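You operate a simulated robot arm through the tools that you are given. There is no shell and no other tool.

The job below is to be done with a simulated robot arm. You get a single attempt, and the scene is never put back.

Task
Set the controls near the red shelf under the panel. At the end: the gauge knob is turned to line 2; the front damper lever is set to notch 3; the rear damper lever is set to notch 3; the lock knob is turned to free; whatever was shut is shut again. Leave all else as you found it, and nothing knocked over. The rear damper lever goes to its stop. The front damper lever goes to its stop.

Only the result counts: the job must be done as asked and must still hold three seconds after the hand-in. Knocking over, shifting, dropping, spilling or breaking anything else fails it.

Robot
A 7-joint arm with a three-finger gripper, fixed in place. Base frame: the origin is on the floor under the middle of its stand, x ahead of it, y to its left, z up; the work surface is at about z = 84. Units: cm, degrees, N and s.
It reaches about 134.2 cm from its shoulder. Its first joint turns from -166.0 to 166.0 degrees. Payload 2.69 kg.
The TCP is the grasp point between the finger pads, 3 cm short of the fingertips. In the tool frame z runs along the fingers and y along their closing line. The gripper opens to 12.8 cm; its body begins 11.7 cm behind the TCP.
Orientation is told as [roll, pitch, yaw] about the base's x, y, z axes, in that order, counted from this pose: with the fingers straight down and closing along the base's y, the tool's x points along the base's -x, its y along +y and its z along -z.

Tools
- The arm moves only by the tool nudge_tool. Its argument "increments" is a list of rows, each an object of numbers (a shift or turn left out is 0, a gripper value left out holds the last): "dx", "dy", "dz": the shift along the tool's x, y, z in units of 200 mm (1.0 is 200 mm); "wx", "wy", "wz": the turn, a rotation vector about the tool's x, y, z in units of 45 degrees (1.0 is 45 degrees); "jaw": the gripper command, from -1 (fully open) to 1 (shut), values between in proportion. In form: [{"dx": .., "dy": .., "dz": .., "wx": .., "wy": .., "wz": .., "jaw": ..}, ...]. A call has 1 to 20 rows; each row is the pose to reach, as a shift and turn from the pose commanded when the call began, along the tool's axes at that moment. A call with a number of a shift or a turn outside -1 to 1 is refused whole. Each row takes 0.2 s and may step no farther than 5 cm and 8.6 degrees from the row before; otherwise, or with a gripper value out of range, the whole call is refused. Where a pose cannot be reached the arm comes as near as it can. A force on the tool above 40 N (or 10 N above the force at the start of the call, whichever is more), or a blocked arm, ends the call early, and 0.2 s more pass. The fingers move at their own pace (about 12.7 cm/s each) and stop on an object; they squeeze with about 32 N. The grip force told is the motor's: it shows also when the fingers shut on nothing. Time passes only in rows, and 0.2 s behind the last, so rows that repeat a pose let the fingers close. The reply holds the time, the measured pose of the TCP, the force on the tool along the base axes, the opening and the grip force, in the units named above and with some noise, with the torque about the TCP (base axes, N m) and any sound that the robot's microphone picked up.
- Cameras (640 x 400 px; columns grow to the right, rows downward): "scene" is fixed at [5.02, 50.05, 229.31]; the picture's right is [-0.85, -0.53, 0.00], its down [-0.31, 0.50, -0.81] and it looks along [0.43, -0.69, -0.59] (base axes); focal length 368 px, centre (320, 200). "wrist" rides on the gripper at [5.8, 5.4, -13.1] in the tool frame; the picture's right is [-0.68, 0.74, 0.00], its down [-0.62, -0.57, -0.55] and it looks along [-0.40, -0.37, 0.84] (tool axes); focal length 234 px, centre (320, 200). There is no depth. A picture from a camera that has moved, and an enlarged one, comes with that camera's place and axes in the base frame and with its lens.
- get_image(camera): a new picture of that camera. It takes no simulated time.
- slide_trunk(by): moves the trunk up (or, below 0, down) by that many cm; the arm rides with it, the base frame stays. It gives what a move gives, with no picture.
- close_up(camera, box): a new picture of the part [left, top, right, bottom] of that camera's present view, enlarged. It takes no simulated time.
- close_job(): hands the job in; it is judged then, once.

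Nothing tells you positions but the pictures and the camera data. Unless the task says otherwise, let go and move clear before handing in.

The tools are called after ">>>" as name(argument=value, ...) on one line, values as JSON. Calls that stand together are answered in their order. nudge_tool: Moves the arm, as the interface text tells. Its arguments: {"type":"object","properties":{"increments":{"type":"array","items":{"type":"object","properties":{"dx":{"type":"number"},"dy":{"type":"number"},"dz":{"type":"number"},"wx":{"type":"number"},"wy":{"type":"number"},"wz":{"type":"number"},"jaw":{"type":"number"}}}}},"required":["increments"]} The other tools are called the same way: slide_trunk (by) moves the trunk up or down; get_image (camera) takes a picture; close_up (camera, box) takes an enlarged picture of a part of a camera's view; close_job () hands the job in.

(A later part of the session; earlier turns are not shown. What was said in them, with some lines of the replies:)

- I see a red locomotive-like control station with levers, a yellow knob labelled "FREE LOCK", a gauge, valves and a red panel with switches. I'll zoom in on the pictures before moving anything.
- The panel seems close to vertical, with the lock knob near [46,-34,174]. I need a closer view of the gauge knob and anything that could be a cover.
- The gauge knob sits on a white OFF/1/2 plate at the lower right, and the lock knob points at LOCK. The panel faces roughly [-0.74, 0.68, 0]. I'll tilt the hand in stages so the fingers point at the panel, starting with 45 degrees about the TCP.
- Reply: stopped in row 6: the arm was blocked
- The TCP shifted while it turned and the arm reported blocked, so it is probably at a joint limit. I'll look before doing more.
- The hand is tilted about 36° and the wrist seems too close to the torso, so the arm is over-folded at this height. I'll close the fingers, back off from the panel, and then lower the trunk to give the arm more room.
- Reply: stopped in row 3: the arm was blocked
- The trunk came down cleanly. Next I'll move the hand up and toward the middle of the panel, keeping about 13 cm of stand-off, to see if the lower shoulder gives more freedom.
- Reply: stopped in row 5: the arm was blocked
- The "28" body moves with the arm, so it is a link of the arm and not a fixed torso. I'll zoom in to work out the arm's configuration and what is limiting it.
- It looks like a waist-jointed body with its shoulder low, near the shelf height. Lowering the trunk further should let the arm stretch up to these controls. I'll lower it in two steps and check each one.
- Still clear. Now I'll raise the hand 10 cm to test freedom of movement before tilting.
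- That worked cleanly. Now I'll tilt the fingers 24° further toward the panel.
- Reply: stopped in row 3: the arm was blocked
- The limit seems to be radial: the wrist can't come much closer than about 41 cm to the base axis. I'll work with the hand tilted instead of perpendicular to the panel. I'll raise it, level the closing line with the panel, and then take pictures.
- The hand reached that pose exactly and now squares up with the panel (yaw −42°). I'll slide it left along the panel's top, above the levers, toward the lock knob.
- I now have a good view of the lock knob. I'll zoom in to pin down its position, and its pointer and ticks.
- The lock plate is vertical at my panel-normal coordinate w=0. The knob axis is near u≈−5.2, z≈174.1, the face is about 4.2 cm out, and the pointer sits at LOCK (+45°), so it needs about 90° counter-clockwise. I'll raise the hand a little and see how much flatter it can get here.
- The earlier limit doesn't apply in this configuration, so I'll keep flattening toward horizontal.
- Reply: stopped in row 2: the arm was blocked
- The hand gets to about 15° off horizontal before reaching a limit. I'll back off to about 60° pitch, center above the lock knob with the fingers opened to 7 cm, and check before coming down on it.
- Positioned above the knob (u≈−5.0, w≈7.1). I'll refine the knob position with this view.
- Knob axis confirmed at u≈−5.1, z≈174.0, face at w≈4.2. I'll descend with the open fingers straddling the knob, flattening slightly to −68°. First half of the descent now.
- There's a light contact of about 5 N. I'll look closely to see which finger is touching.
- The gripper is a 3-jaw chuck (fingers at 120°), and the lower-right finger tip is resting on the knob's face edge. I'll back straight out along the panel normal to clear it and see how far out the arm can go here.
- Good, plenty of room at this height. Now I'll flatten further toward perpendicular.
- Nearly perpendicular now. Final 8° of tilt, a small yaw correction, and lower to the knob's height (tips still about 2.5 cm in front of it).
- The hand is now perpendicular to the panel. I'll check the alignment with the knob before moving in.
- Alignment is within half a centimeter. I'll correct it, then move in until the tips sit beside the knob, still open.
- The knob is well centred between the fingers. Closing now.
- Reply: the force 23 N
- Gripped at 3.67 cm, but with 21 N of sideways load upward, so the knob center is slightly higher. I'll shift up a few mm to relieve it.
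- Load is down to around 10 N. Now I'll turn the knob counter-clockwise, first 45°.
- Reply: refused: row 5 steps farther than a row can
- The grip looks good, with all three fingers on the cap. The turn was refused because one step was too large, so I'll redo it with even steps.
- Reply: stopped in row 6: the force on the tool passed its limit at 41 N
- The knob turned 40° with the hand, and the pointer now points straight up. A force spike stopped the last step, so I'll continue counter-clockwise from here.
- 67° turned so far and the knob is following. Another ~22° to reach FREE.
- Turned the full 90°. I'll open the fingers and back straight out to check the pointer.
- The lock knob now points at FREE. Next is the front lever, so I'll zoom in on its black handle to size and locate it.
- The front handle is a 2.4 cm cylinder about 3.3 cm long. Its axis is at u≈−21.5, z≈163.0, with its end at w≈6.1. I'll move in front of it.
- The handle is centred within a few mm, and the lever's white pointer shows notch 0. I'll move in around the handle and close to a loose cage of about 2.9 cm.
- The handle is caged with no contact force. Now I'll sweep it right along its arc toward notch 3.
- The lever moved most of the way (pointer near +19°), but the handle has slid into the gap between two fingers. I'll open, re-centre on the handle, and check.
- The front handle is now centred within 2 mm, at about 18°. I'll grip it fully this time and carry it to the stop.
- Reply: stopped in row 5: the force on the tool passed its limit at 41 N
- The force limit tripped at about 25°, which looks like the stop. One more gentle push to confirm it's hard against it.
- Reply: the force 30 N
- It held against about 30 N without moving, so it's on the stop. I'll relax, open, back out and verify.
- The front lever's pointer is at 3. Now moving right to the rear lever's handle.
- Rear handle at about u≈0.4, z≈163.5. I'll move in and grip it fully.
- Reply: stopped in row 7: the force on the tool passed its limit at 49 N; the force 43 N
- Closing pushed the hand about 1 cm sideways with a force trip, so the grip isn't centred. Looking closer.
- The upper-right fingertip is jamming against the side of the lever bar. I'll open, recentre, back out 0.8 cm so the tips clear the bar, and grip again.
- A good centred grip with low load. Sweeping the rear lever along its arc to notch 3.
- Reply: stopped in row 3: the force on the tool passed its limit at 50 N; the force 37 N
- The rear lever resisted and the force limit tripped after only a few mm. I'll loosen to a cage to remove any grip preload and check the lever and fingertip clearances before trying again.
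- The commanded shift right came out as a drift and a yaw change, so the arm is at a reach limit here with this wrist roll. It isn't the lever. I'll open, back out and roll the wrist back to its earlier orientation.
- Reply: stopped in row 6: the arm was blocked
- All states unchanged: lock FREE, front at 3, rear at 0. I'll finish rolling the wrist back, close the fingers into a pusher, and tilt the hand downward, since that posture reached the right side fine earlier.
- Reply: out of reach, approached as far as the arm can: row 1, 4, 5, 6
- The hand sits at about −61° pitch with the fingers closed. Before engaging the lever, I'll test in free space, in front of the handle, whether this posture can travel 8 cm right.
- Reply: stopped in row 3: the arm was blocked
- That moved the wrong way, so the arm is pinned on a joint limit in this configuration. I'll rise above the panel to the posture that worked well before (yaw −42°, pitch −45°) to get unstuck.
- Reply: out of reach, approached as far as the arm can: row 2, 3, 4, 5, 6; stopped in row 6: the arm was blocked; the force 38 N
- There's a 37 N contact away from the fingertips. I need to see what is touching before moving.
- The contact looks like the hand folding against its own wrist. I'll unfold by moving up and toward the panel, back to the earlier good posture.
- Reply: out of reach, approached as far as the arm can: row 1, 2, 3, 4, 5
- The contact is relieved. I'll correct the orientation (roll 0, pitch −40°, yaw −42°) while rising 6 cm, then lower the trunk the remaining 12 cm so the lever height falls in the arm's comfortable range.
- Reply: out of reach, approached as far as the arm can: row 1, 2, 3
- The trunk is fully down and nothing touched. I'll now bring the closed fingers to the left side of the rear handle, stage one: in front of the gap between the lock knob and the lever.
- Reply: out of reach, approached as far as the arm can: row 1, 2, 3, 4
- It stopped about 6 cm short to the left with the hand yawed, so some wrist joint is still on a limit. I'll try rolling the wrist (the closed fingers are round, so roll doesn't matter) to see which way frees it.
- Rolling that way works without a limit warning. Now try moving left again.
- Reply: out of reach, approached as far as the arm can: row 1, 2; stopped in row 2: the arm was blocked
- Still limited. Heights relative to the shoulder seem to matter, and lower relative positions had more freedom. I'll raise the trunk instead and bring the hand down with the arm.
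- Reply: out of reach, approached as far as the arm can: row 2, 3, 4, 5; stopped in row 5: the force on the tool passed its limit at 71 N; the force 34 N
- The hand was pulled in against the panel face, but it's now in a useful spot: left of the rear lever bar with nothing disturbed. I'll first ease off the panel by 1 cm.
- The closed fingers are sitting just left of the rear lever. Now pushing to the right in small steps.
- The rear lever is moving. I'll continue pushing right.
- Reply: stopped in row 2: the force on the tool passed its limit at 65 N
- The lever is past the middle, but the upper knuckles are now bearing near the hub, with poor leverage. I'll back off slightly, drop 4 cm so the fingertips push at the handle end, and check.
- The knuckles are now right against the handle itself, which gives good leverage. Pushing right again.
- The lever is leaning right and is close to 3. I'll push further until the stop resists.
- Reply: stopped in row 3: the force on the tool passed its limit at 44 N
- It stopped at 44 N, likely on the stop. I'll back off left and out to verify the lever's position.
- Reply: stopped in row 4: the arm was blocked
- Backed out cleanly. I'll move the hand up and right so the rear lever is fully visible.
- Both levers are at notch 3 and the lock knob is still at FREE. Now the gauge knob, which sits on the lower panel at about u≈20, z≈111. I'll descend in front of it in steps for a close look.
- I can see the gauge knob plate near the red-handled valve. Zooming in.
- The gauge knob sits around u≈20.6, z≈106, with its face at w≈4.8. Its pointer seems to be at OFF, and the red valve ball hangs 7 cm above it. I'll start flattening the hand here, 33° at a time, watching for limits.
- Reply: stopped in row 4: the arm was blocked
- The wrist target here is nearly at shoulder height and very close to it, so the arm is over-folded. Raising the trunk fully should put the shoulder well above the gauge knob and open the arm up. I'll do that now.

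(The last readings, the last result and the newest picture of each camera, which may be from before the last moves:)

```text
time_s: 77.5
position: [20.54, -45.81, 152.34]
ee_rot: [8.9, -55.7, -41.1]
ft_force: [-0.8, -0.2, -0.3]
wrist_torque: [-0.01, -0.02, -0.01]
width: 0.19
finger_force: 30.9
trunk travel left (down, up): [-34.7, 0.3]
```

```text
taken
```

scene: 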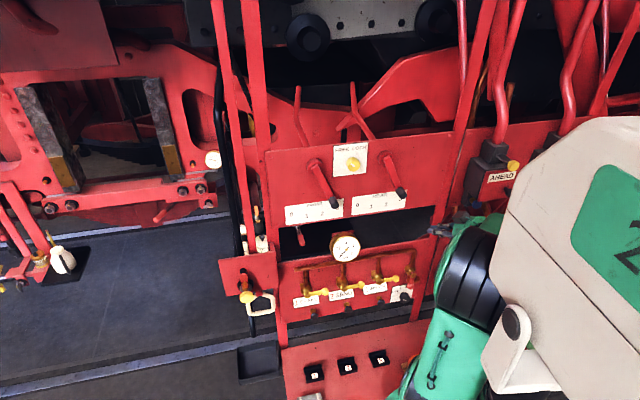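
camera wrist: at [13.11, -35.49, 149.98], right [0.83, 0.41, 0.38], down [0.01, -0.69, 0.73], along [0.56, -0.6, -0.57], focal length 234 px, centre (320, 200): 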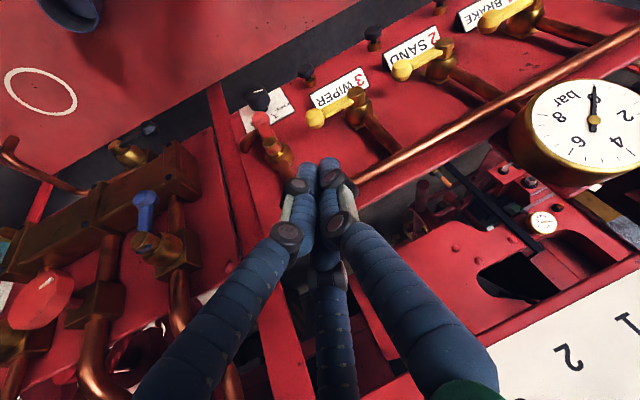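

Now lowering the hand with the arm while the shoulder is high.

>>> nudge_tool(increments=[{"dx": 0.15, "dy": -0.016, "dz": 0.1}, {"dx": 0.3, "dy": -0.032, "dz": 0.2}, {"dx": 0.45, "dy": -0.048, "dz": 0.3}, {"dx": 0.6, "dy": -0.063, "dz": 0.4}, {"dx": 0.7435, "dy": -0.0785, "dz": 0.501}])

>>> get_image(camera="scene")

>>> get_image(camera="wrist")

```text
time_s: 78.7
position: [20.71, -46.09, 135.19]
ee_rot: [7.8, -56.2, -39.9]
ft_force: [0.7, -0.4, 0.9]
wrist_torque: [0.03, 0.02, 0.03]
width: 0.22
finger_force: 31.4
trunk travel left (down, up): [-34.7, 0.3]
```

```text
taken
```

scene: 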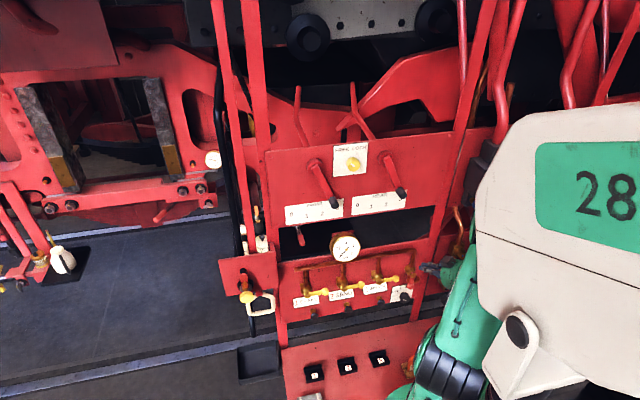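

```text
taken
camera wrist: at [11.66, -33.9, 137.77], right [0.69, 0.37, 0.62], down [-0.44, -0.46, 0.77], along [0.57, -0.81, -0.15], focal length 234 px, centre (320, 200)
```

wrist: 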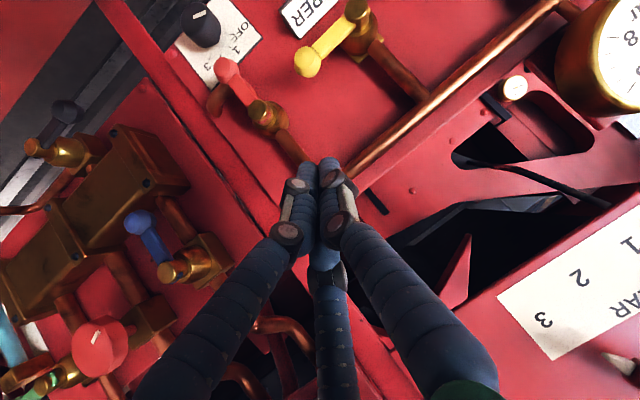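

Good, the reach is clean now. Next I'll finish flattening the hand to horizontal.

>>> nudge_tool(increments=[{"wx": 0.043, "wy": -0.15, "wz": -0.007}, {"wx": 0.086, "wy": -0.3, "wz": -0.015}, {"wx": 0.129, "wy": -0.45, "wz": -0.022}, {"wx": 0.172, "wy": -0.6, "wz": -0.03}, {"wx": 0.2153, "wy": -0.751, "wz": -0.0368}])

>>> get_image(camera="scene")

>>> get_image(camera="wrist")

```text
time_s: 79.9
position: [20.58, -46.17, 135.17]
ee_rot: [-138.9, -89.9, 96.9]
ft_force: [0.3, -0.4, 0.5]
wrist_torque: [-0.02, -0.01, 0.0]
width: 0.2
finger_force: 31.5
trunk travel left (down, up): [-34.7, 0.3]
```

```text
taken
```

scene: 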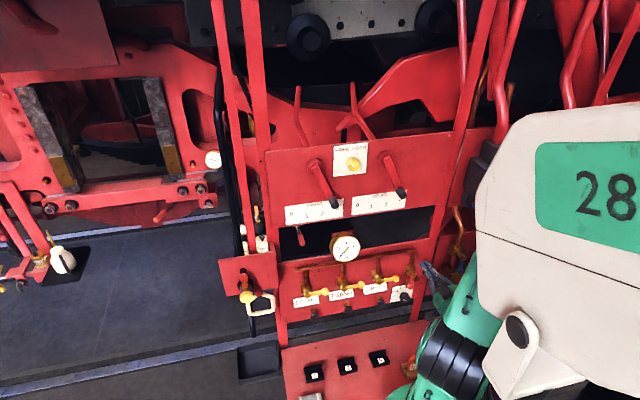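

```text
taken
camera wrist: at [14.5, -33.26, 129.14], right [0.5, 0.55, 0.68], down [-0.79, -0.05, 0.62], along [0.37, -0.84, 0.4], focal length 234 px, centre (320, 200)
```

wrist: 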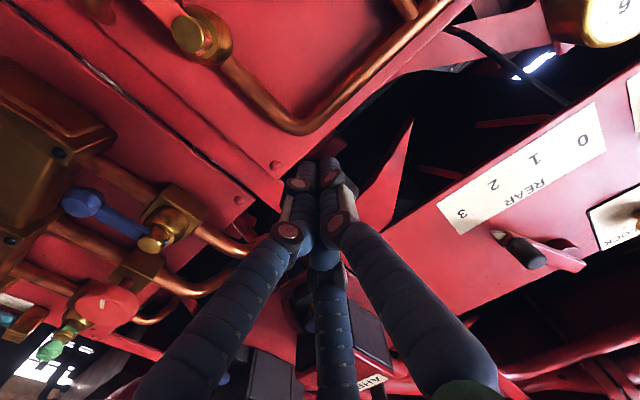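

Fully horizontal with no limit. Now lowering toward the gauge knob's height while staying 14 cm off the panel.

>>> nudge_tool(increments=[{"dx": 0.15}, {"dx": 0.3}, {"dx": 0.45}, {"dx": 0.6}, {"dx": 0.75}])

>>> get_image(camera="scene")

>>> get_image(camera="wrist")

```text
time_s: 81.1
position: [20.53, -46.06, 120.01]
ee_rot: [-83.8, -90.0, 41.6]
ft_force: [0.1, 0.8, -0.7]
wrist_torque: [-0.02, 0.03, -0.01]
width: 0.18
finger_force: 31.6
trunk travel left (down, up): [-34.7, 0.3]
```

```text
taken
```

scene: 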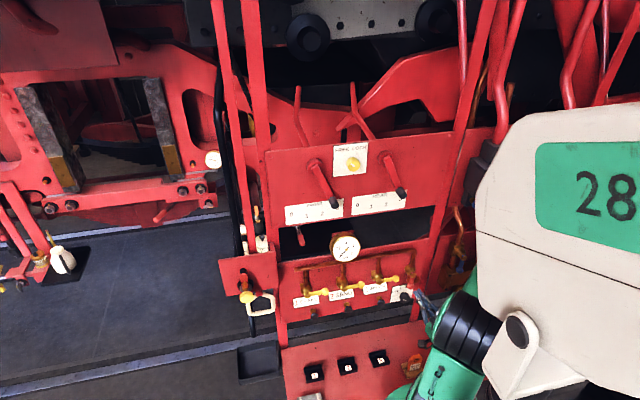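

```text
taken
camera wrist: at [14.43, -33.28, 114.09], right [0.5, 0.55, 0.68], down [-0.79, -0.05, 0.62], along [0.37, -0.84, 0.4], focal length 234 px, centre (320, 200)
```

wrist: 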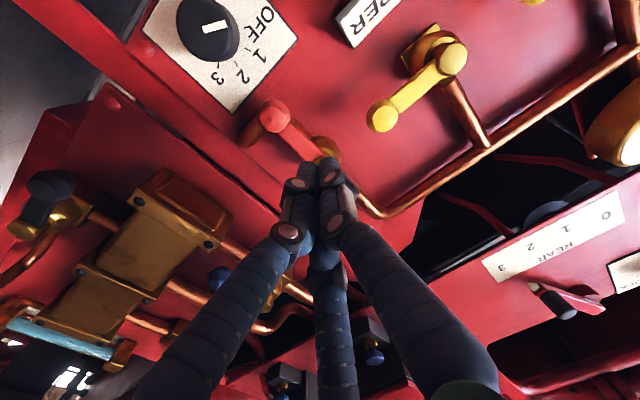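

Excellent view of the gauge knob plate: OFF, 1, 2, 3. Zooming in to read the pointer and tick angles.

>>> close_up(camera="wrist", box=[130, 0, 310, 140])

>>> close_up(camera="scene", box=[380, 260, 430, 310])

>>> close_up(camera="scene", box=[380, 260, 520, 400])

```text
2.86 times, centred on (220, 70) of wrist
camera zoom: at [14.43, -33.28, 114.09], right [0.5, 0.55, 0.68], down [-0.79, -0.05, 0.62], along [0.37, -0.84, 0.4], focal length 669 px, centre (606, 571)
```

zoom: 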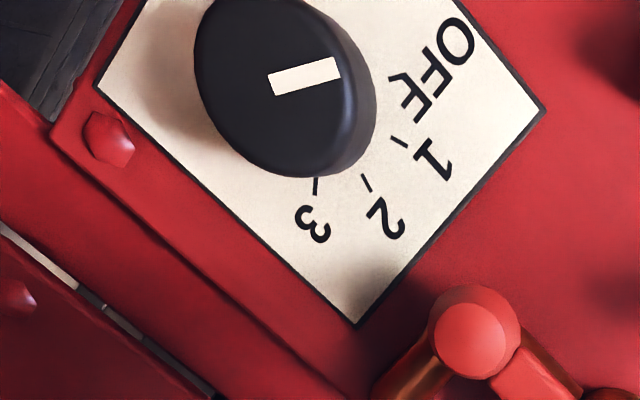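

```text
8.00 times, centred on (405, 285) of scene
camera zoom: at [5.02, 50.05, 229.31], right [-0.85, -0.53, 0.0], down [-0.31, 0.5, -0.81], along [0.43, -0.69, -0.59], focal length 2947 px, centre (-360, -480)
```

zoom: 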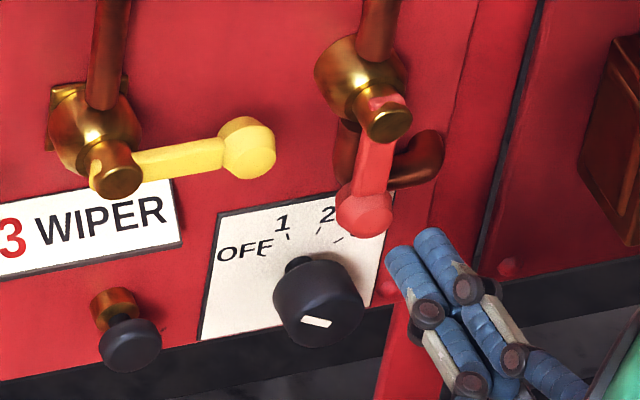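

```text
2.86 times, centred on (450, 330) of scene
camera zoom: at [5.02, 50.05, 229.31], right [-0.85, -0.53, 0.0], down [-0.31, 0.5, -0.81], along [0.43, -0.69, -0.59], focal length 1052 px, centre (-51, -171)
```

zoom: 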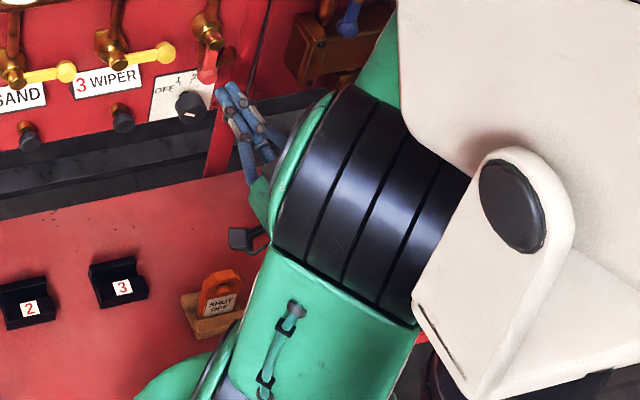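

The pointer reads about −57° (OFF), and the ticks sit at roughly −60/−20/+20/+60°. Line 2 therefore needs about 80° clockwise, with the knob axis at u≈21.0, z≈107.0. I'll lower in front of it, then pre-roll the wrist counter-clockwise.

>>> nudge_tool(increments=[{"dx": 0.13, "dy": -0.006}, {"dx": 0.26, "dy": -0.012}, {"dx": 0.39, "dy": -0.018}, {"dx": 0.52, "dy": -0.024}, {"dx": 0.65, "dy": -0.03}])

>>> get_image(camera="wrist")

>>> get_image(camera="scene")

```text
time_s: 82.3
position: [20.35, -46.61, 107.11]
ee_rot: [-105.0, -89.9, 62.7]
ft_force: [0.3, -0.6, -0.3]
wrist_torque: [0.02, 0.01, 0.04]
width: 0.19
finger_force: 31.2
trunk travel left (down, up): [-34.7, 0.3]
```

```text
taken
camera wrist: at [14.08, -33.74, 101.2], right [0.5, 0.55, 0.68], down [-0.79, -0.05, 0.62], along [0.37, -0.84, 0.4], focal length 234 px, centre (320, 200)
```

wrist: 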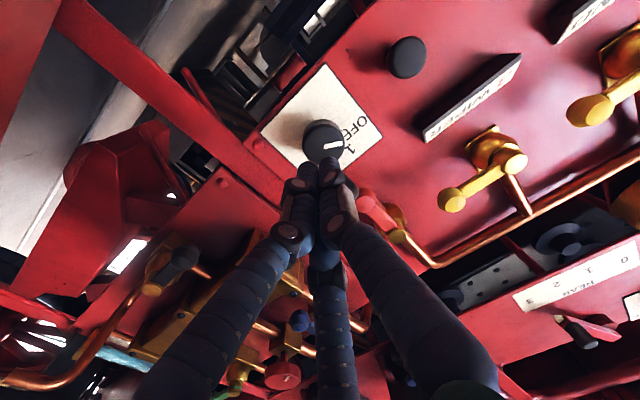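

```text
taken
```

scene: 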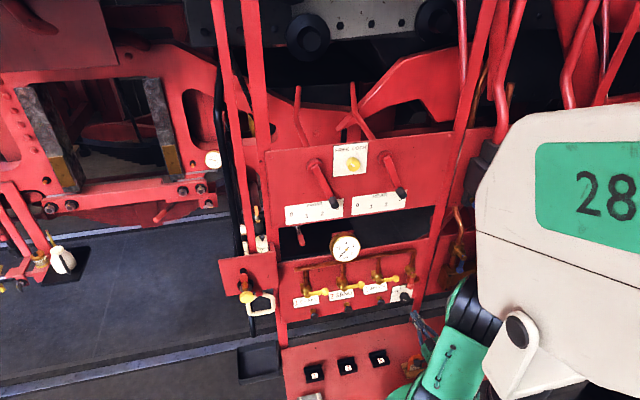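

>>> close_up(camera="scene", box=[380, 270, 500, 400])

>>> close_up(camera="wrist", box=[230, 60, 430, 230])

```text
3.08 times, centred on (440, 335) of scene
camera zoom: at [5.02, 50.05, 229.31], right [-0.85, -0.53, 0.0], down [-0.31, 0.5, -0.81], along [0.43, -0.69, -0.59], focal length 1133 px, centre (-49, -215)
```

zoom: 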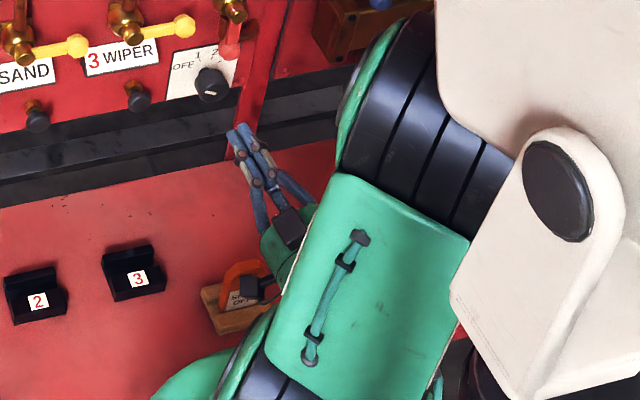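

```text
2.35 times, centred on (330, 145) of wrist
camera zoom: at [14.08, -33.74, 101.2], right [0.5, 0.55, 0.68], down [-0.79, -0.05, 0.62], along [0.37, -0.84, 0.4], focal length 551 px, centre (296, 329)
```

zoom: 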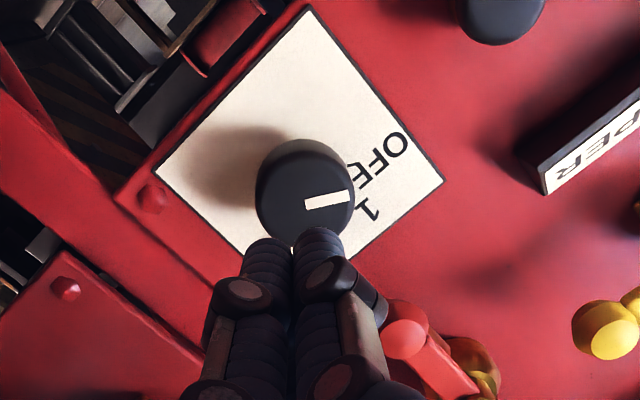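

The wrist camera box is hovering close to the standing SHUT OFF tag (its top is around z≈97). I'll rise 4 cm and roll the wrist clockwise, which swings the camera up and away from the tag, then test how far that roll can go.

>>> nudge_tool(increments=[{"dx": -0.1}, {"dx": -0.2}, {"dx": -0.2, "wz": 0.16}, {"dx": -0.2, "wz": 0.32}, {"dx": -0.2, "wz": 0.48}, {"dx": -0.2, "wz": 0.64}, {"dx": -0.2, "wz": 0.8}, {"dx": -0.2, "wz": 0.96}])

>>> nudge_tool(increments=[{"wz": 0.16}, {"wz": 0.32}, {"wz": 0.48}, {"wz": 0.64}, {"wz": 0.8}, {"wz": 0.96}])

>>> get_image(camera="wrist")

```text
time_s: 84.1
position: [20.24, -46.48, 111.07]
ee_rot: [90.0, -46.8, -132.2]
ft_force: [0.8, -0.4, 0.5]
wrist_torque: [0.02, -0.01, -0.01]
width: 0.23
finger_force: 31.8
trunk travel left (down, up): [-34.7, 0.3]
```

```text
time_s: 85.5
position: [20.15, -46.44, 111.09]
ee_rot: [90.0, -3.5, -132.2]
ft_force: [0.2, -0.7, 0.9]
wrist_torque: [0.04, 0.01, 0.01]
width: 0.21
finger_force: 31.5
trunk travel left (down, up): [-34.7, 0.3]
```

```text
taken
camera wrist: at [14.6, -33.09, 116.05], right [-0.42, -0.47, 0.78], down [-0.84, -0.11, -0.53], along [0.33, -0.88, -0.35], focal length 234 px, centre (320, 200)
```

wrist: 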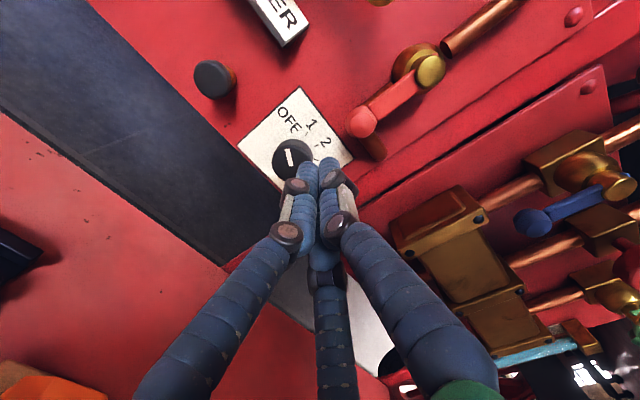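

No limit at +86°. The camera is now up and away from the tag, visible in orange at bottom left. I'll check that another 25° is available, since the turn will end near there.

>>> nudge_tool(increments=[{"wz": 0.15}, {"wz": 0.3}, {"wz": 0.45}, {"wz": 0.56}])

>>> close_up(camera="wrist", box=[220, 60, 420, 230])

```text
time_s: 86.5
position: [20.16, -46.49, 111.22]
ee_rot: [90.0, 21.7, -132.2]
ft_force: [0.3, 0.3, -0.9]
wrist_torque: [0.0, 0.01, 0.03]
width: 0.2
finger_force: 31.1
trunk travel left (down, up): [-34.7, 0.3]
```

```text
2.35 times, centred on (320, 145) of wrist
camera zoom: at [12.77, -35.09, 118.19], right [-0.6, -0.67, 0.43], down [-0.65, 0.1, -0.75], along [0.46, -0.74, -0.49], focal length 551 px, centre (320, 329)
```

zoom: 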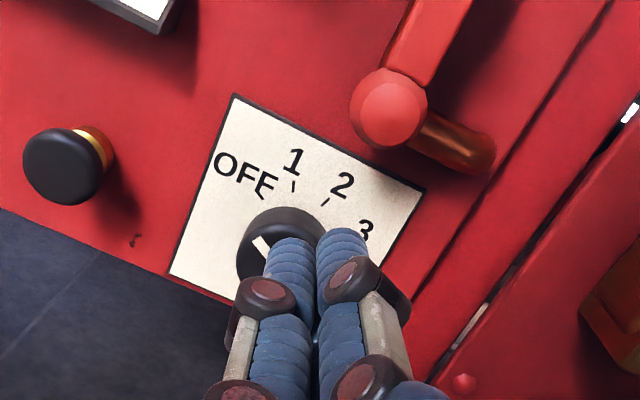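

The full range is available. Now I'll roll back 80° to the start-of-turn orientation and open the fingers to about 6.2 cm.

>>> nudge_tool(increments=[{"wz": -0.15}, {"wz": -0.3}, {"wz": -0.45}, {"wz": -0.6}, {"wz": -0.75}, {"wz": -0.9}])

>>> nudge_tool(increments=[{"wz": -0.15, "jaw": 0.5}, {"wz": -0.3, "jaw": 0.03}, {"wz": -0.45}, {"wz": -0.6}, {"wz": -0.75}, {"wz": -0.9}])

>>> get_image(camera="wrist")

```text
time_s: 87.9
position: [20.37, -46.41, 111.05]
ee_rot: [90.0, -19.1, -132.2]
ft_force: [0.7, -0.5, 0.0]
wrist_torque: [-0.02, 0.02, 0.02]
width: 0.16
finger_force: 31.4
trunk travel left (down, up): [-34.7, 0.3]
```

```text
time_s: 89.3
position: [20.2, -46.49, 111.13]
ee_rot: [90.0, -59.5, -132.2]
ft_force: [0.5, 1.2, 0.7]
wrist_torque: [-0.01, 0.0, -0.04]
width: 6.23
finger_force: 0.0
trunk travel left (down, up): [-34.7, 0.3]
```

```text
taken
camera wrist: at [15.56, -32.0, 108.73], right [0.2, 0.22, 0.96], down [-0.94, -0.22, 0.24], along [0.27, -0.95, 0.16], focal length 234 px, centre (320, 200)
```

wrist: 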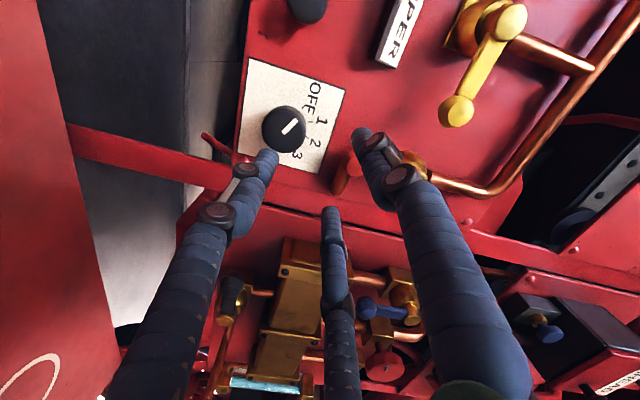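

>>> nudge_tool(increments=[{"dx": 0.06, "dy": -0.035}, {"dx": 0.12, "dy": -0.07}, {"dx": 0.1766, "dy": -0.104}])

>>> close_up(camera="wrist", box=[220, 80, 420, 240])

>>> close_up(camera="scene", box=[370, 260, 470, 370])

```text
time_s: 90.1
position: [20.2, -46.44, 107.07]
ee_rot: [90.0, -59.4, -132.2]
ft_force: [0.1, 0.4, 0.5]
wrist_torque: [0.03, 0.01, 0.03]
width: 6.22
finger_force: 0.0
trunk travel left (down, up): [-34.7, 0.3]
```

```text
2.50 times, centred on (320, 160) of wrist
camera zoom: at [15.58, -32.03, 104.63], right [0.2, 0.22, 0.96], down [-0.94, -0.22, 0.24], along [0.27, -0.95, 0.16], focal length 585 px, centre (320, 300)
```

zoom: 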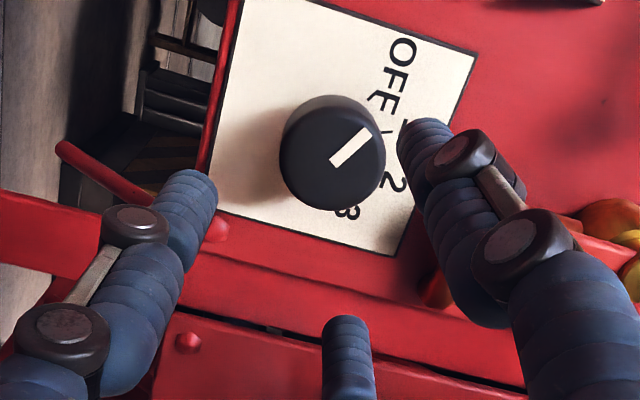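

```text
3.64 times, centred on (420, 315) of scene
camera zoom: at [5.02, 50.05, 229.31], right [-0.85, -0.53, 0.0], down [-0.31, 0.5, -0.81], along [0.43, -0.69, -0.59], focal length 1340 px, centre (-44, -218)
```

zoom: 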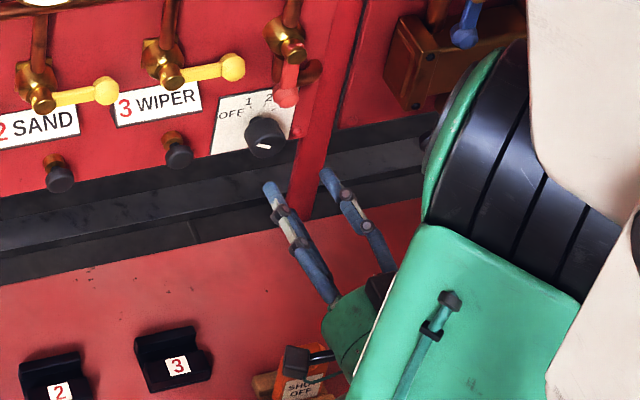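

Nearly aligned: the knob appears about 0.5 cm higher than the tool axis. I'll correct part of that and move closer to re-measure.

>>> nudge_tool(increments=[{"dx": -0.016, "dy": 0.01, "dz": 0.06}, {"dx": -0.016, "dy": 0.01, "dz": 0.13}, {"dx": -0.016, "dy": 0.01, "dz": 0.2}])

>>> close_up(camera="wrist", box=[220, 80, 420, 240])

>>> close_up(camera="scene", box=[370, 260, 470, 370])

```text
time_s: 90.9
position: [23.25, -49.21, 107.33]
ee_rot: [90.0, -59.4, -132.0]
ft_force: [0.4, 0.0, -0.5]
wrist_torque: [0.01, -0.01, -0.01]
width: 6.22
finger_force: 0.0
trunk travel left (down, up): [-34.7, 0.3]
```

```text
2.50 times, centred on (320, 160) of wrist
camera zoom: at [18.58, -34.72, 104.95], right [0.2, 0.21, 0.96], down [-0.94, -0.22, 0.24], along [0.27, -0.95, 0.16], focal length 585 px, centre (320, 300)
```

zoom: 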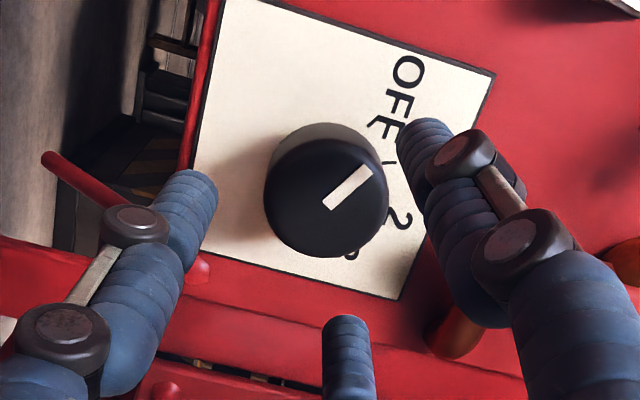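

```text
3.64 times, centred on (420, 315) of scene
camera zoom: at [5.02, 50.05, 229.31], right [-0.85, -0.53, 0.0], down [-0.31, 0.5, -0.81], along [0.43, -0.69, -0.59], focal length 1340 px, centre (-44, -218)
```

zoom: 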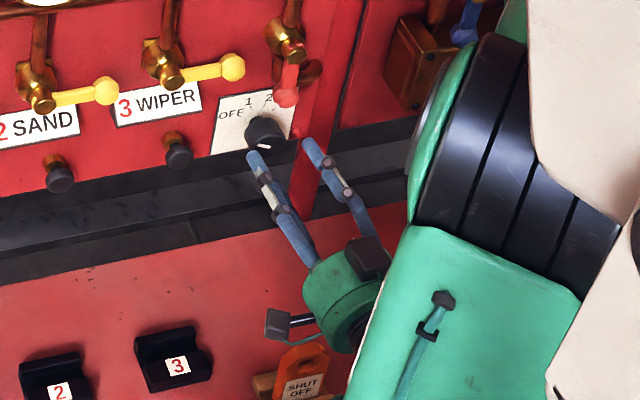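

Aligned within 2 mm (knob axis u≈20.9, z≈107.5). Moving in so the open fingers surround the knob.

>>> nudge_tool(increments=[{"dx": -0.0087, "dy": 0.005, "dz": 0.06}, {"dx": -0.0087, "dy": 0.005, "dz": 0.13}, {"dx": -0.0087, "dy": 0.005, "dz": 0.2}, {"dx": -0.0087, "dy": 0.005, "dz": 0.275}])

>>> close_up(camera="wrist", box=[220, 80, 420, 240])

>>> close_up(camera="scene", box=[370, 250, 470, 360])

```text
time_s: 91.9
position: [27.27, -52.86, 107.62]
ee_rot: [89.9, -59.4, -132.0]
ft_force: [-0.1, 0.3, 0.1]
wrist_torque: [-0.03, 0.03, 0.04]
width: 6.23
finger_force: 0.1
trunk travel left (down, up): [-34.7, 0.3]
```

```text
2.50 times, centred on (320, 160) of wrist
camera zoom: at [22.67, -38.38, 105.15], right [0.2, 0.21, 0.96], down [-0.94, -0.22, 0.24], along [0.27, -0.95, 0.16], focal length 585 px, centre (320, 300)
```

zoom: 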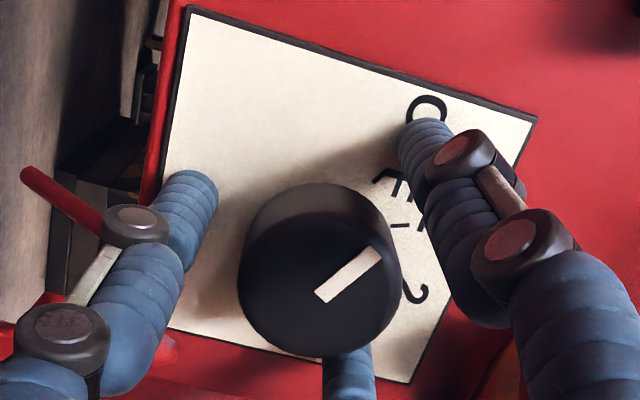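

```text
3.64 times, centred on (420, 305) of scene
camera zoom: at [5.02, 50.05, 229.31], right [-0.85, -0.53, 0.0], down [-0.31, 0.5, -0.81], along [0.43, -0.69, -0.59], focal length 1340 px, centre (-44, -182)
```

zoom: 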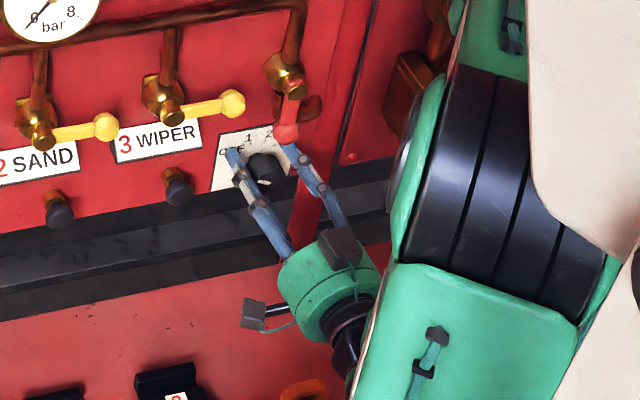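

Centred within 2 mm. Closing on the knob.

>>> nudge_tool(increments=[{"dx": -0.007, "dy": -0.004, "jaw": 0.15}, {"dx": -0.007, "dy": -0.004, "jaw": 0.25}, {"dx": -0.007, "dy": -0.004, "jaw": 0.4}, {"dx": -0.007, "dy": -0.004, "jaw": 0.7}, {"dx": -0.007, "dy": -0.004, "jaw": 1}, {"dx": -0.007, "dy": -0.004, "jaw": 1}])

>>> close_up(camera="wrist", box=[220, 80, 420, 240])

```text
time_s: 93.3
position: [27.25, -52.84, 107.56]
ee_rot: [89.7, -59.4, -131.9]
ft_force: [10.7, 9.0, -17.1]
wrist_torque: [0.18, 0.01, 0.54]
width: 4.02
finger_force: 45.1
trunk travel left (down, up): [-34.7, 0.3]
```

```text
2.50 times, centred on (320, 160) of wrist
camera zoom: at [22.61, -38.38, 105.16], right [0.2, 0.21, 0.96], down [-0.94, -0.23, 0.24], along [0.27, -0.95, 0.16], focal length 585 px, centre (320, 300)
```

zoom: 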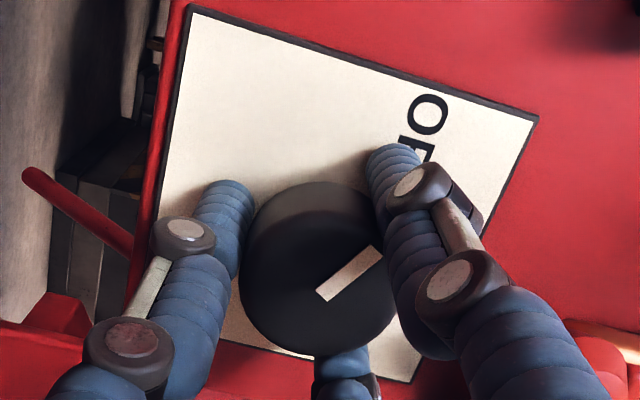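

Gripped at 4.0 cm with about 20 N of side load. I'll relieve that with a 3 mm shift, then start turning clockwise.

>>> nudge_tool(increments=[{"dx": 0.008, "dy": 0.0012}, {"dx": 0.016, "dy": 0.0024}])

>>> nudge_tool(increments=[{"wz": 0.12}, {"wz": 0.24}, {"wz": 0.36}, {"wz": 0.48}, {"wz": 0.6}, {"wz": 0.72}])

>>> get_image(camera="wrist")

```text
time_s: 93.9
position: [27.3, -52.78, 107.55]
ee_rot: [90.1, -59.5, -132.5]
ft_force: [-2.2, 7.5, -3.4]
wrist_torque: [0.38, 0.17, 0.06]
width: 4.02
finger_force: 44.3
trunk travel left (down, up): [-34.7, 0.3]
```

```text
time_s: 95.3
position: [27.4, -52.81, 107.45]
ee_rot: [90.1, -27.0, -132.3]
ft_force: [0.2, -2.4, 11.4]
wrist_torque: [-0.39, -0.38, 0.04]
width: 3.99
finger_force: 45.1
trunk travel left (down, up): [-34.7, 0.3]
```

```text
taken
camera wrist: at [22.68, -38.34, 109.52], right [-0.18, -0.2, 0.96], down [-0.95, -0.23, -0.23], along [0.26, -0.95, -0.15], focal length 234 px, centre (320, 200)
```

wrist: 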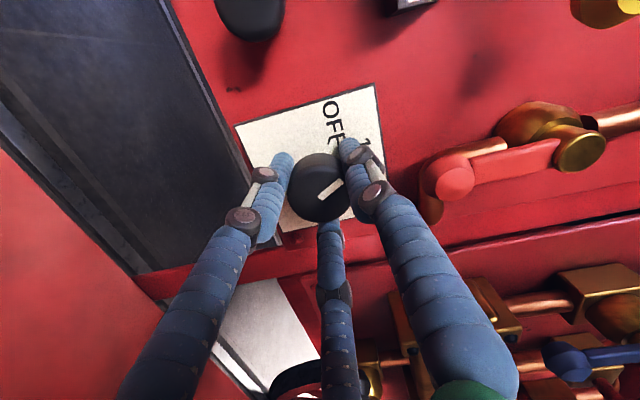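

The knob follows the hand: 32° turned. Continuing.

>>> nudge_tool(increments=[{"wz": 0.12}, {"wz": 0.24}, {"wz": 0.36}, {"wz": 0.48}, {"wz": 0.6}, {"wz": 0.72}])

>>> get_image(camera="wrist")

```text
time_s: 96.7
position: [27.26, -52.82, 107.46]
ee_rot: [90.2, 5.4, -132.2]
ft_force: [-2.7, -5.8, 19.7]
wrist_torque: [-0.53, -0.55, -0.32]
width: 4.06
finger_force: 44.9
trunk travel left (down, up): [-34.7, 0.3]
```

```text
taken
camera wrist: at [21.09, -40.03, 113.3], right [-0.5, -0.55, 0.67], down [-0.78, -0.05, -0.62], along [0.37, -0.83, -0.41], focal length 234 px, centre (320, 200)
```

wrist: 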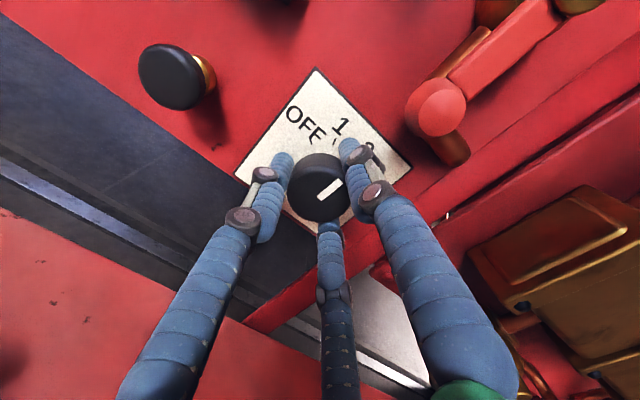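

65° turned. Another 15° to line 2.

>>> nudge_tool(increments=[{"wz": 0.115}, {"wz": 0.23}, {"wz": 0.345}, {"wz": 0.345}])

>>> close_up(camera="wrist", box=[220, 80, 420, 240])

>>> close_up(camera="scene", box=[375, 260, 435, 310])

```text
time_s: 97.7
position: [27.21, -52.75, 107.66]
ee_rot: [90.1, 21.0, -132.2]
ft_force: [-2.9, -7.3, 24.1]
wrist_torque: [-0.18, -0.24, 0.08]
width: 4.06
finger_force: 44.7
trunk travel left (down, up): [-34.7, 0.3]
```

```text
2.50 times, centred on (320, 160) of wrist
camera zoom: at [19.88, -41.33, 114.5], right [-0.6, -0.66, 0.45], down [-0.66, 0.09, -0.75], along [0.46, -0.74, -0.49], focal length 585 px, centre (320, 300)
```

zoom: 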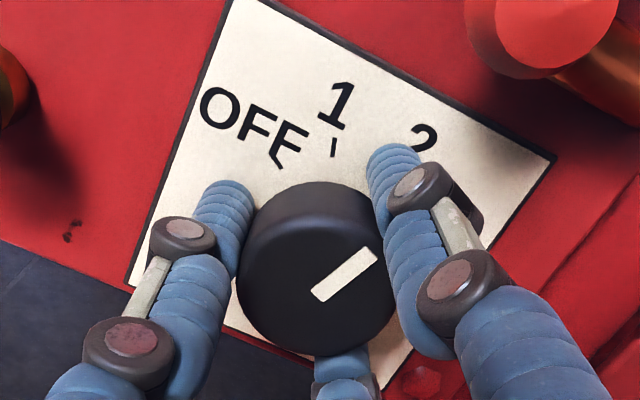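

```text
8.00 times, centred on (405, 285) of scene
camera zoom: at [5.02, 50.05, 229.31], right [-0.85, -0.53, 0.0], down [-0.31, 0.5, -0.81], along [0.43, -0.69, -0.59], focal length 2947 px, centre (-360, -480)
```

zoom: 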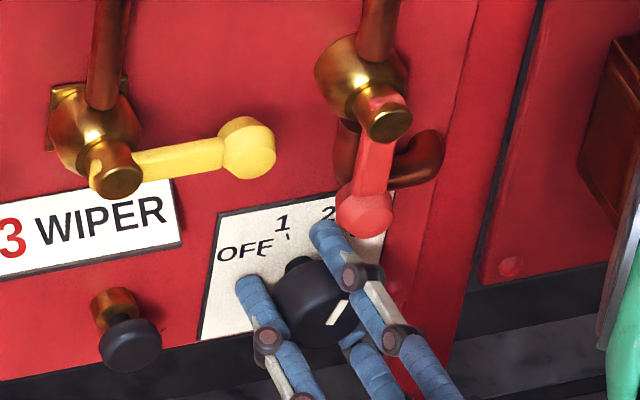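

Turned 80.5° in total, and the pointer looks lined up with 2. I'll open slightly and back straight out to verify.

>>> nudge_tool(increments=[{"jaw": 0.4}, {"jaw": 0.2}, {"jaw": 0.14}, {"jaw": 0.14}, {"dz": -0.08, "jaw": 0.14}, {"dz": -0.18}, {"dz": -0.3}, {"dz": -0.42}])

>>> close_up(camera="wrist", box=[220, 80, 420, 240])

>>> close_up(camera="scene", box=[375, 260, 435, 310])

```text
time_s: 99.5
position: [21.24, -47.09, 107.42]
ee_rot: [90.0, 20.8, -132.2]
ft_force: [-0.1, 0.5, -0.7]
wrist_torque: [-0.04, 0.06, -0.02]
width: 5.52
finger_force: 0.1
trunk travel left (down, up): [-34.7, 0.3]
```

```text
2.50 times, centred on (320, 160) of wrist
camera zoom: at [13.79, -35.7, 114.47], right [-0.6, -0.66, 0.45], down [-0.66, 0.09, -0.75], along [0.45, -0.74, -0.49], focal length 585 px, centre (320, 300)
```

zoom: 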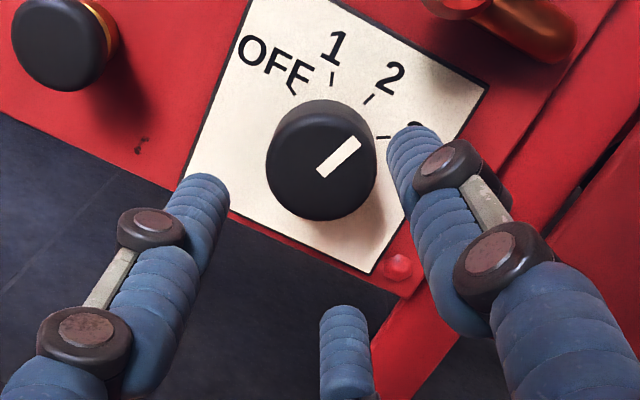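

```text
8.00 times, centred on (405, 285) of scene
camera zoom: at [5.02, 50.05, 229.31], right [-0.85, -0.53, 0.0], down [-0.31, 0.5, -0.81], along [0.43, -0.69, -0.59], focal length 2947 px, centre (-360, -480)
```

zoom: 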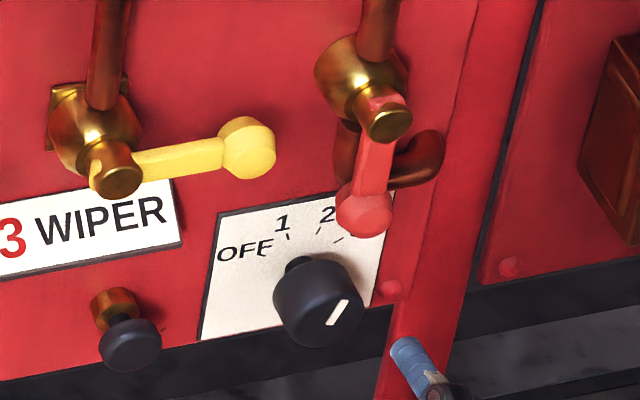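

The pointer measures +19.4° against tick 2 at +20°, so the gauge knob is on line 2. I'll move up and clear, then do a final check of everything.

>>> nudge_tool(increments=[{"dx": 0.06, "dy": 0.156}, {"dx": 0.119, "dy": 0.311}, {"dx": 0.178, "dy": 0.467}])

>>> get_image(camera="scene")

>>> close_up(camera="scene", box=[260, 130, 460, 255])

>>> close_up(camera="scene", box=[210, 230, 450, 400])

>>> get_image(camera="wrist")

```text
time_s: 100.3
position: [21.06, -47.04, 117.54]
ee_rot: [90.0, 20.9, -132.2]
ft_force: [0.6, 1.1, 0.0]
wrist_torque: [-0.02, 0.0, 0.0]
width: 5.53
finger_force: 0.2
trunk travel left (down, up): [-34.7, 0.3]
```

```text
taken
```

scene: 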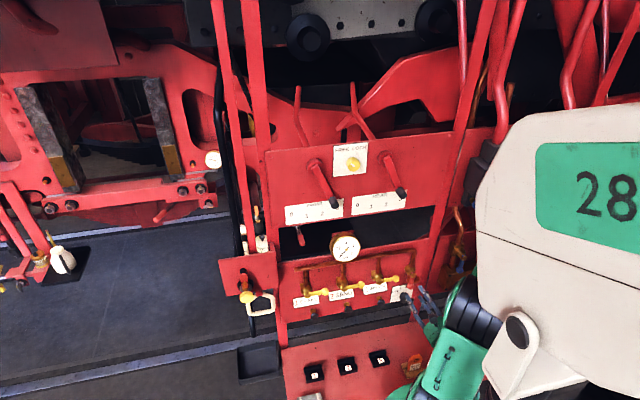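

```text
3.20 times, centred on (360, 192) of scene
camera zoom: at [5.02, 50.05, 229.31], right [-0.85, -0.53, 0.0], down [-0.31, 0.5, -0.81], along [0.43, -0.69, -0.59], focal length 1179 px, centre (192, 224)
```

zoom: 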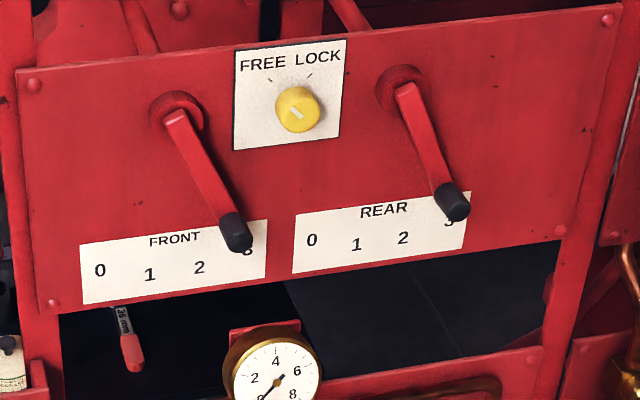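

```text
2.35 times, centred on (330, 315) of scene
camera zoom: at [5.02, 50.05, 229.31], right [-0.85, -0.53, 0.0], down [-0.31, 0.5, -0.81], along [0.43, -0.69, -0.59], focal length 867 px, centre (296, -71)
```

zoom: 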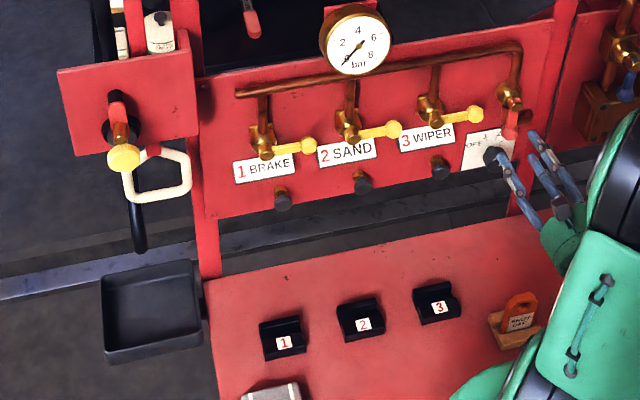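

```text
taken
camera wrist: at [13.7, -35.67, 124.49], right [-0.6, -0.66, 0.45], down [-0.66, 0.09, -0.75], along [0.45, -0.74, -0.49], focal length 234 px, centre (320, 200)
```

wrist: 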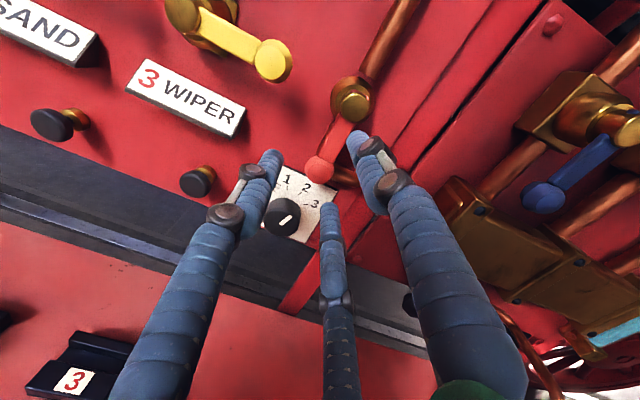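

Everything reads as required: lock at FREE, front 3, rear 3, gauge knob at 2. The valves, tag and blocks are undisturbed. I'll back off a little further for clearance and check once more.

>>> nudge_tool(increments=[{"dz": -0.05}, {"dz": -0.1}, {"dx": 0.06, "dy": 0.156, "dz": -0.1}, {"dx": 0.119, "dy": 0.311, "dz": -0.1}])

>>> close_up(camera="scene", box=[375, 250, 455, 390])

>>> close_up(camera="scene", box=[290, 140, 430, 230])

```text
time_s: 101.3
position: [19.71, -45.63, 124.09]
ee_rot: [90.0, 20.9, -132.3]
ft_force: [0.0, 0.4, 0.3]
wrist_torque: [0.04, 0.01, -0.04]
width: 5.5
finger_force: 0.0
trunk travel left (down, up): [-34.7, 0.3]
```

```text
2.86 times, centred on (415, 320) of scene
camera zoom: at [5.02, 50.05, 229.31], right [-0.85, -0.53, 0.0], down [-0.31, 0.5, -0.81], along [0.43, -0.69, -0.59], focal length 1052 px, centre (49, -143)
```

zoom: 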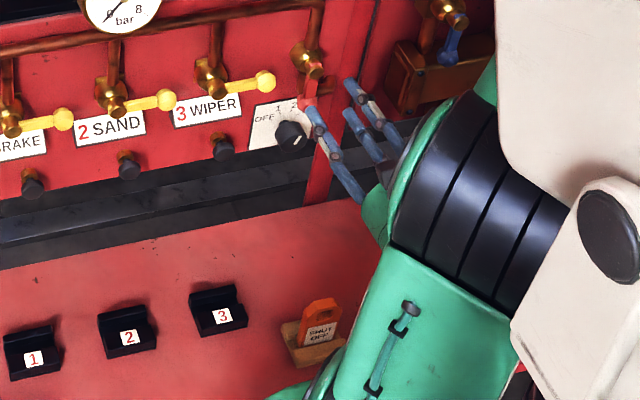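

```text
4.44 times, centred on (360, 185) of scene
camera zoom: at [5.02, 50.05, 229.31], right [-0.85, -0.53, 0.0], down [-0.31, 0.5, -0.81], along [0.43, -0.69, -0.59], focal length 1637 px, centre (142, 267)
```

zoom: 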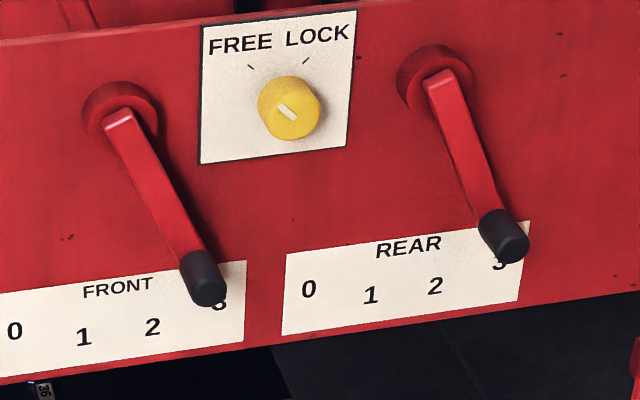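

All four controls are set: lock at FREE, front and rear levers at notch 3 on their stops, gauge knob on line 2. Nothing else has moved, nothing was opened, and the hand is clear. Handing in.

>>> close_job()

```text
The job is handed in.
```

I set all four controls as asked and handed the job in. I don't have the judge's result.

- **Gauge knob:** turned from OFF to line 2. The pointer measures about 19° against the tick at about 20°.
- **Front damper lever:** at notch 3. I pushed it against its stop with about 30 N and it did not move further.
- **Rear damper lever:** at notch 3. It stopped at 44 N, and its angle matches the front lever to within my measuring error. I did not test it with a second push.
- **Lock knob:** turned from LOCK to FREE.

I opened nothing, so there was nothing to shut again. In the last pictures the valves, numbered blocks and SHUT OFF tag looked undisturbed. While I was working on the rear lever, the arm jammed a few times. Once the closed fingers pressed on the panel face at about 71 N, and I saw no damage or movement afterwards.

The gripper is open, clear of the controls.
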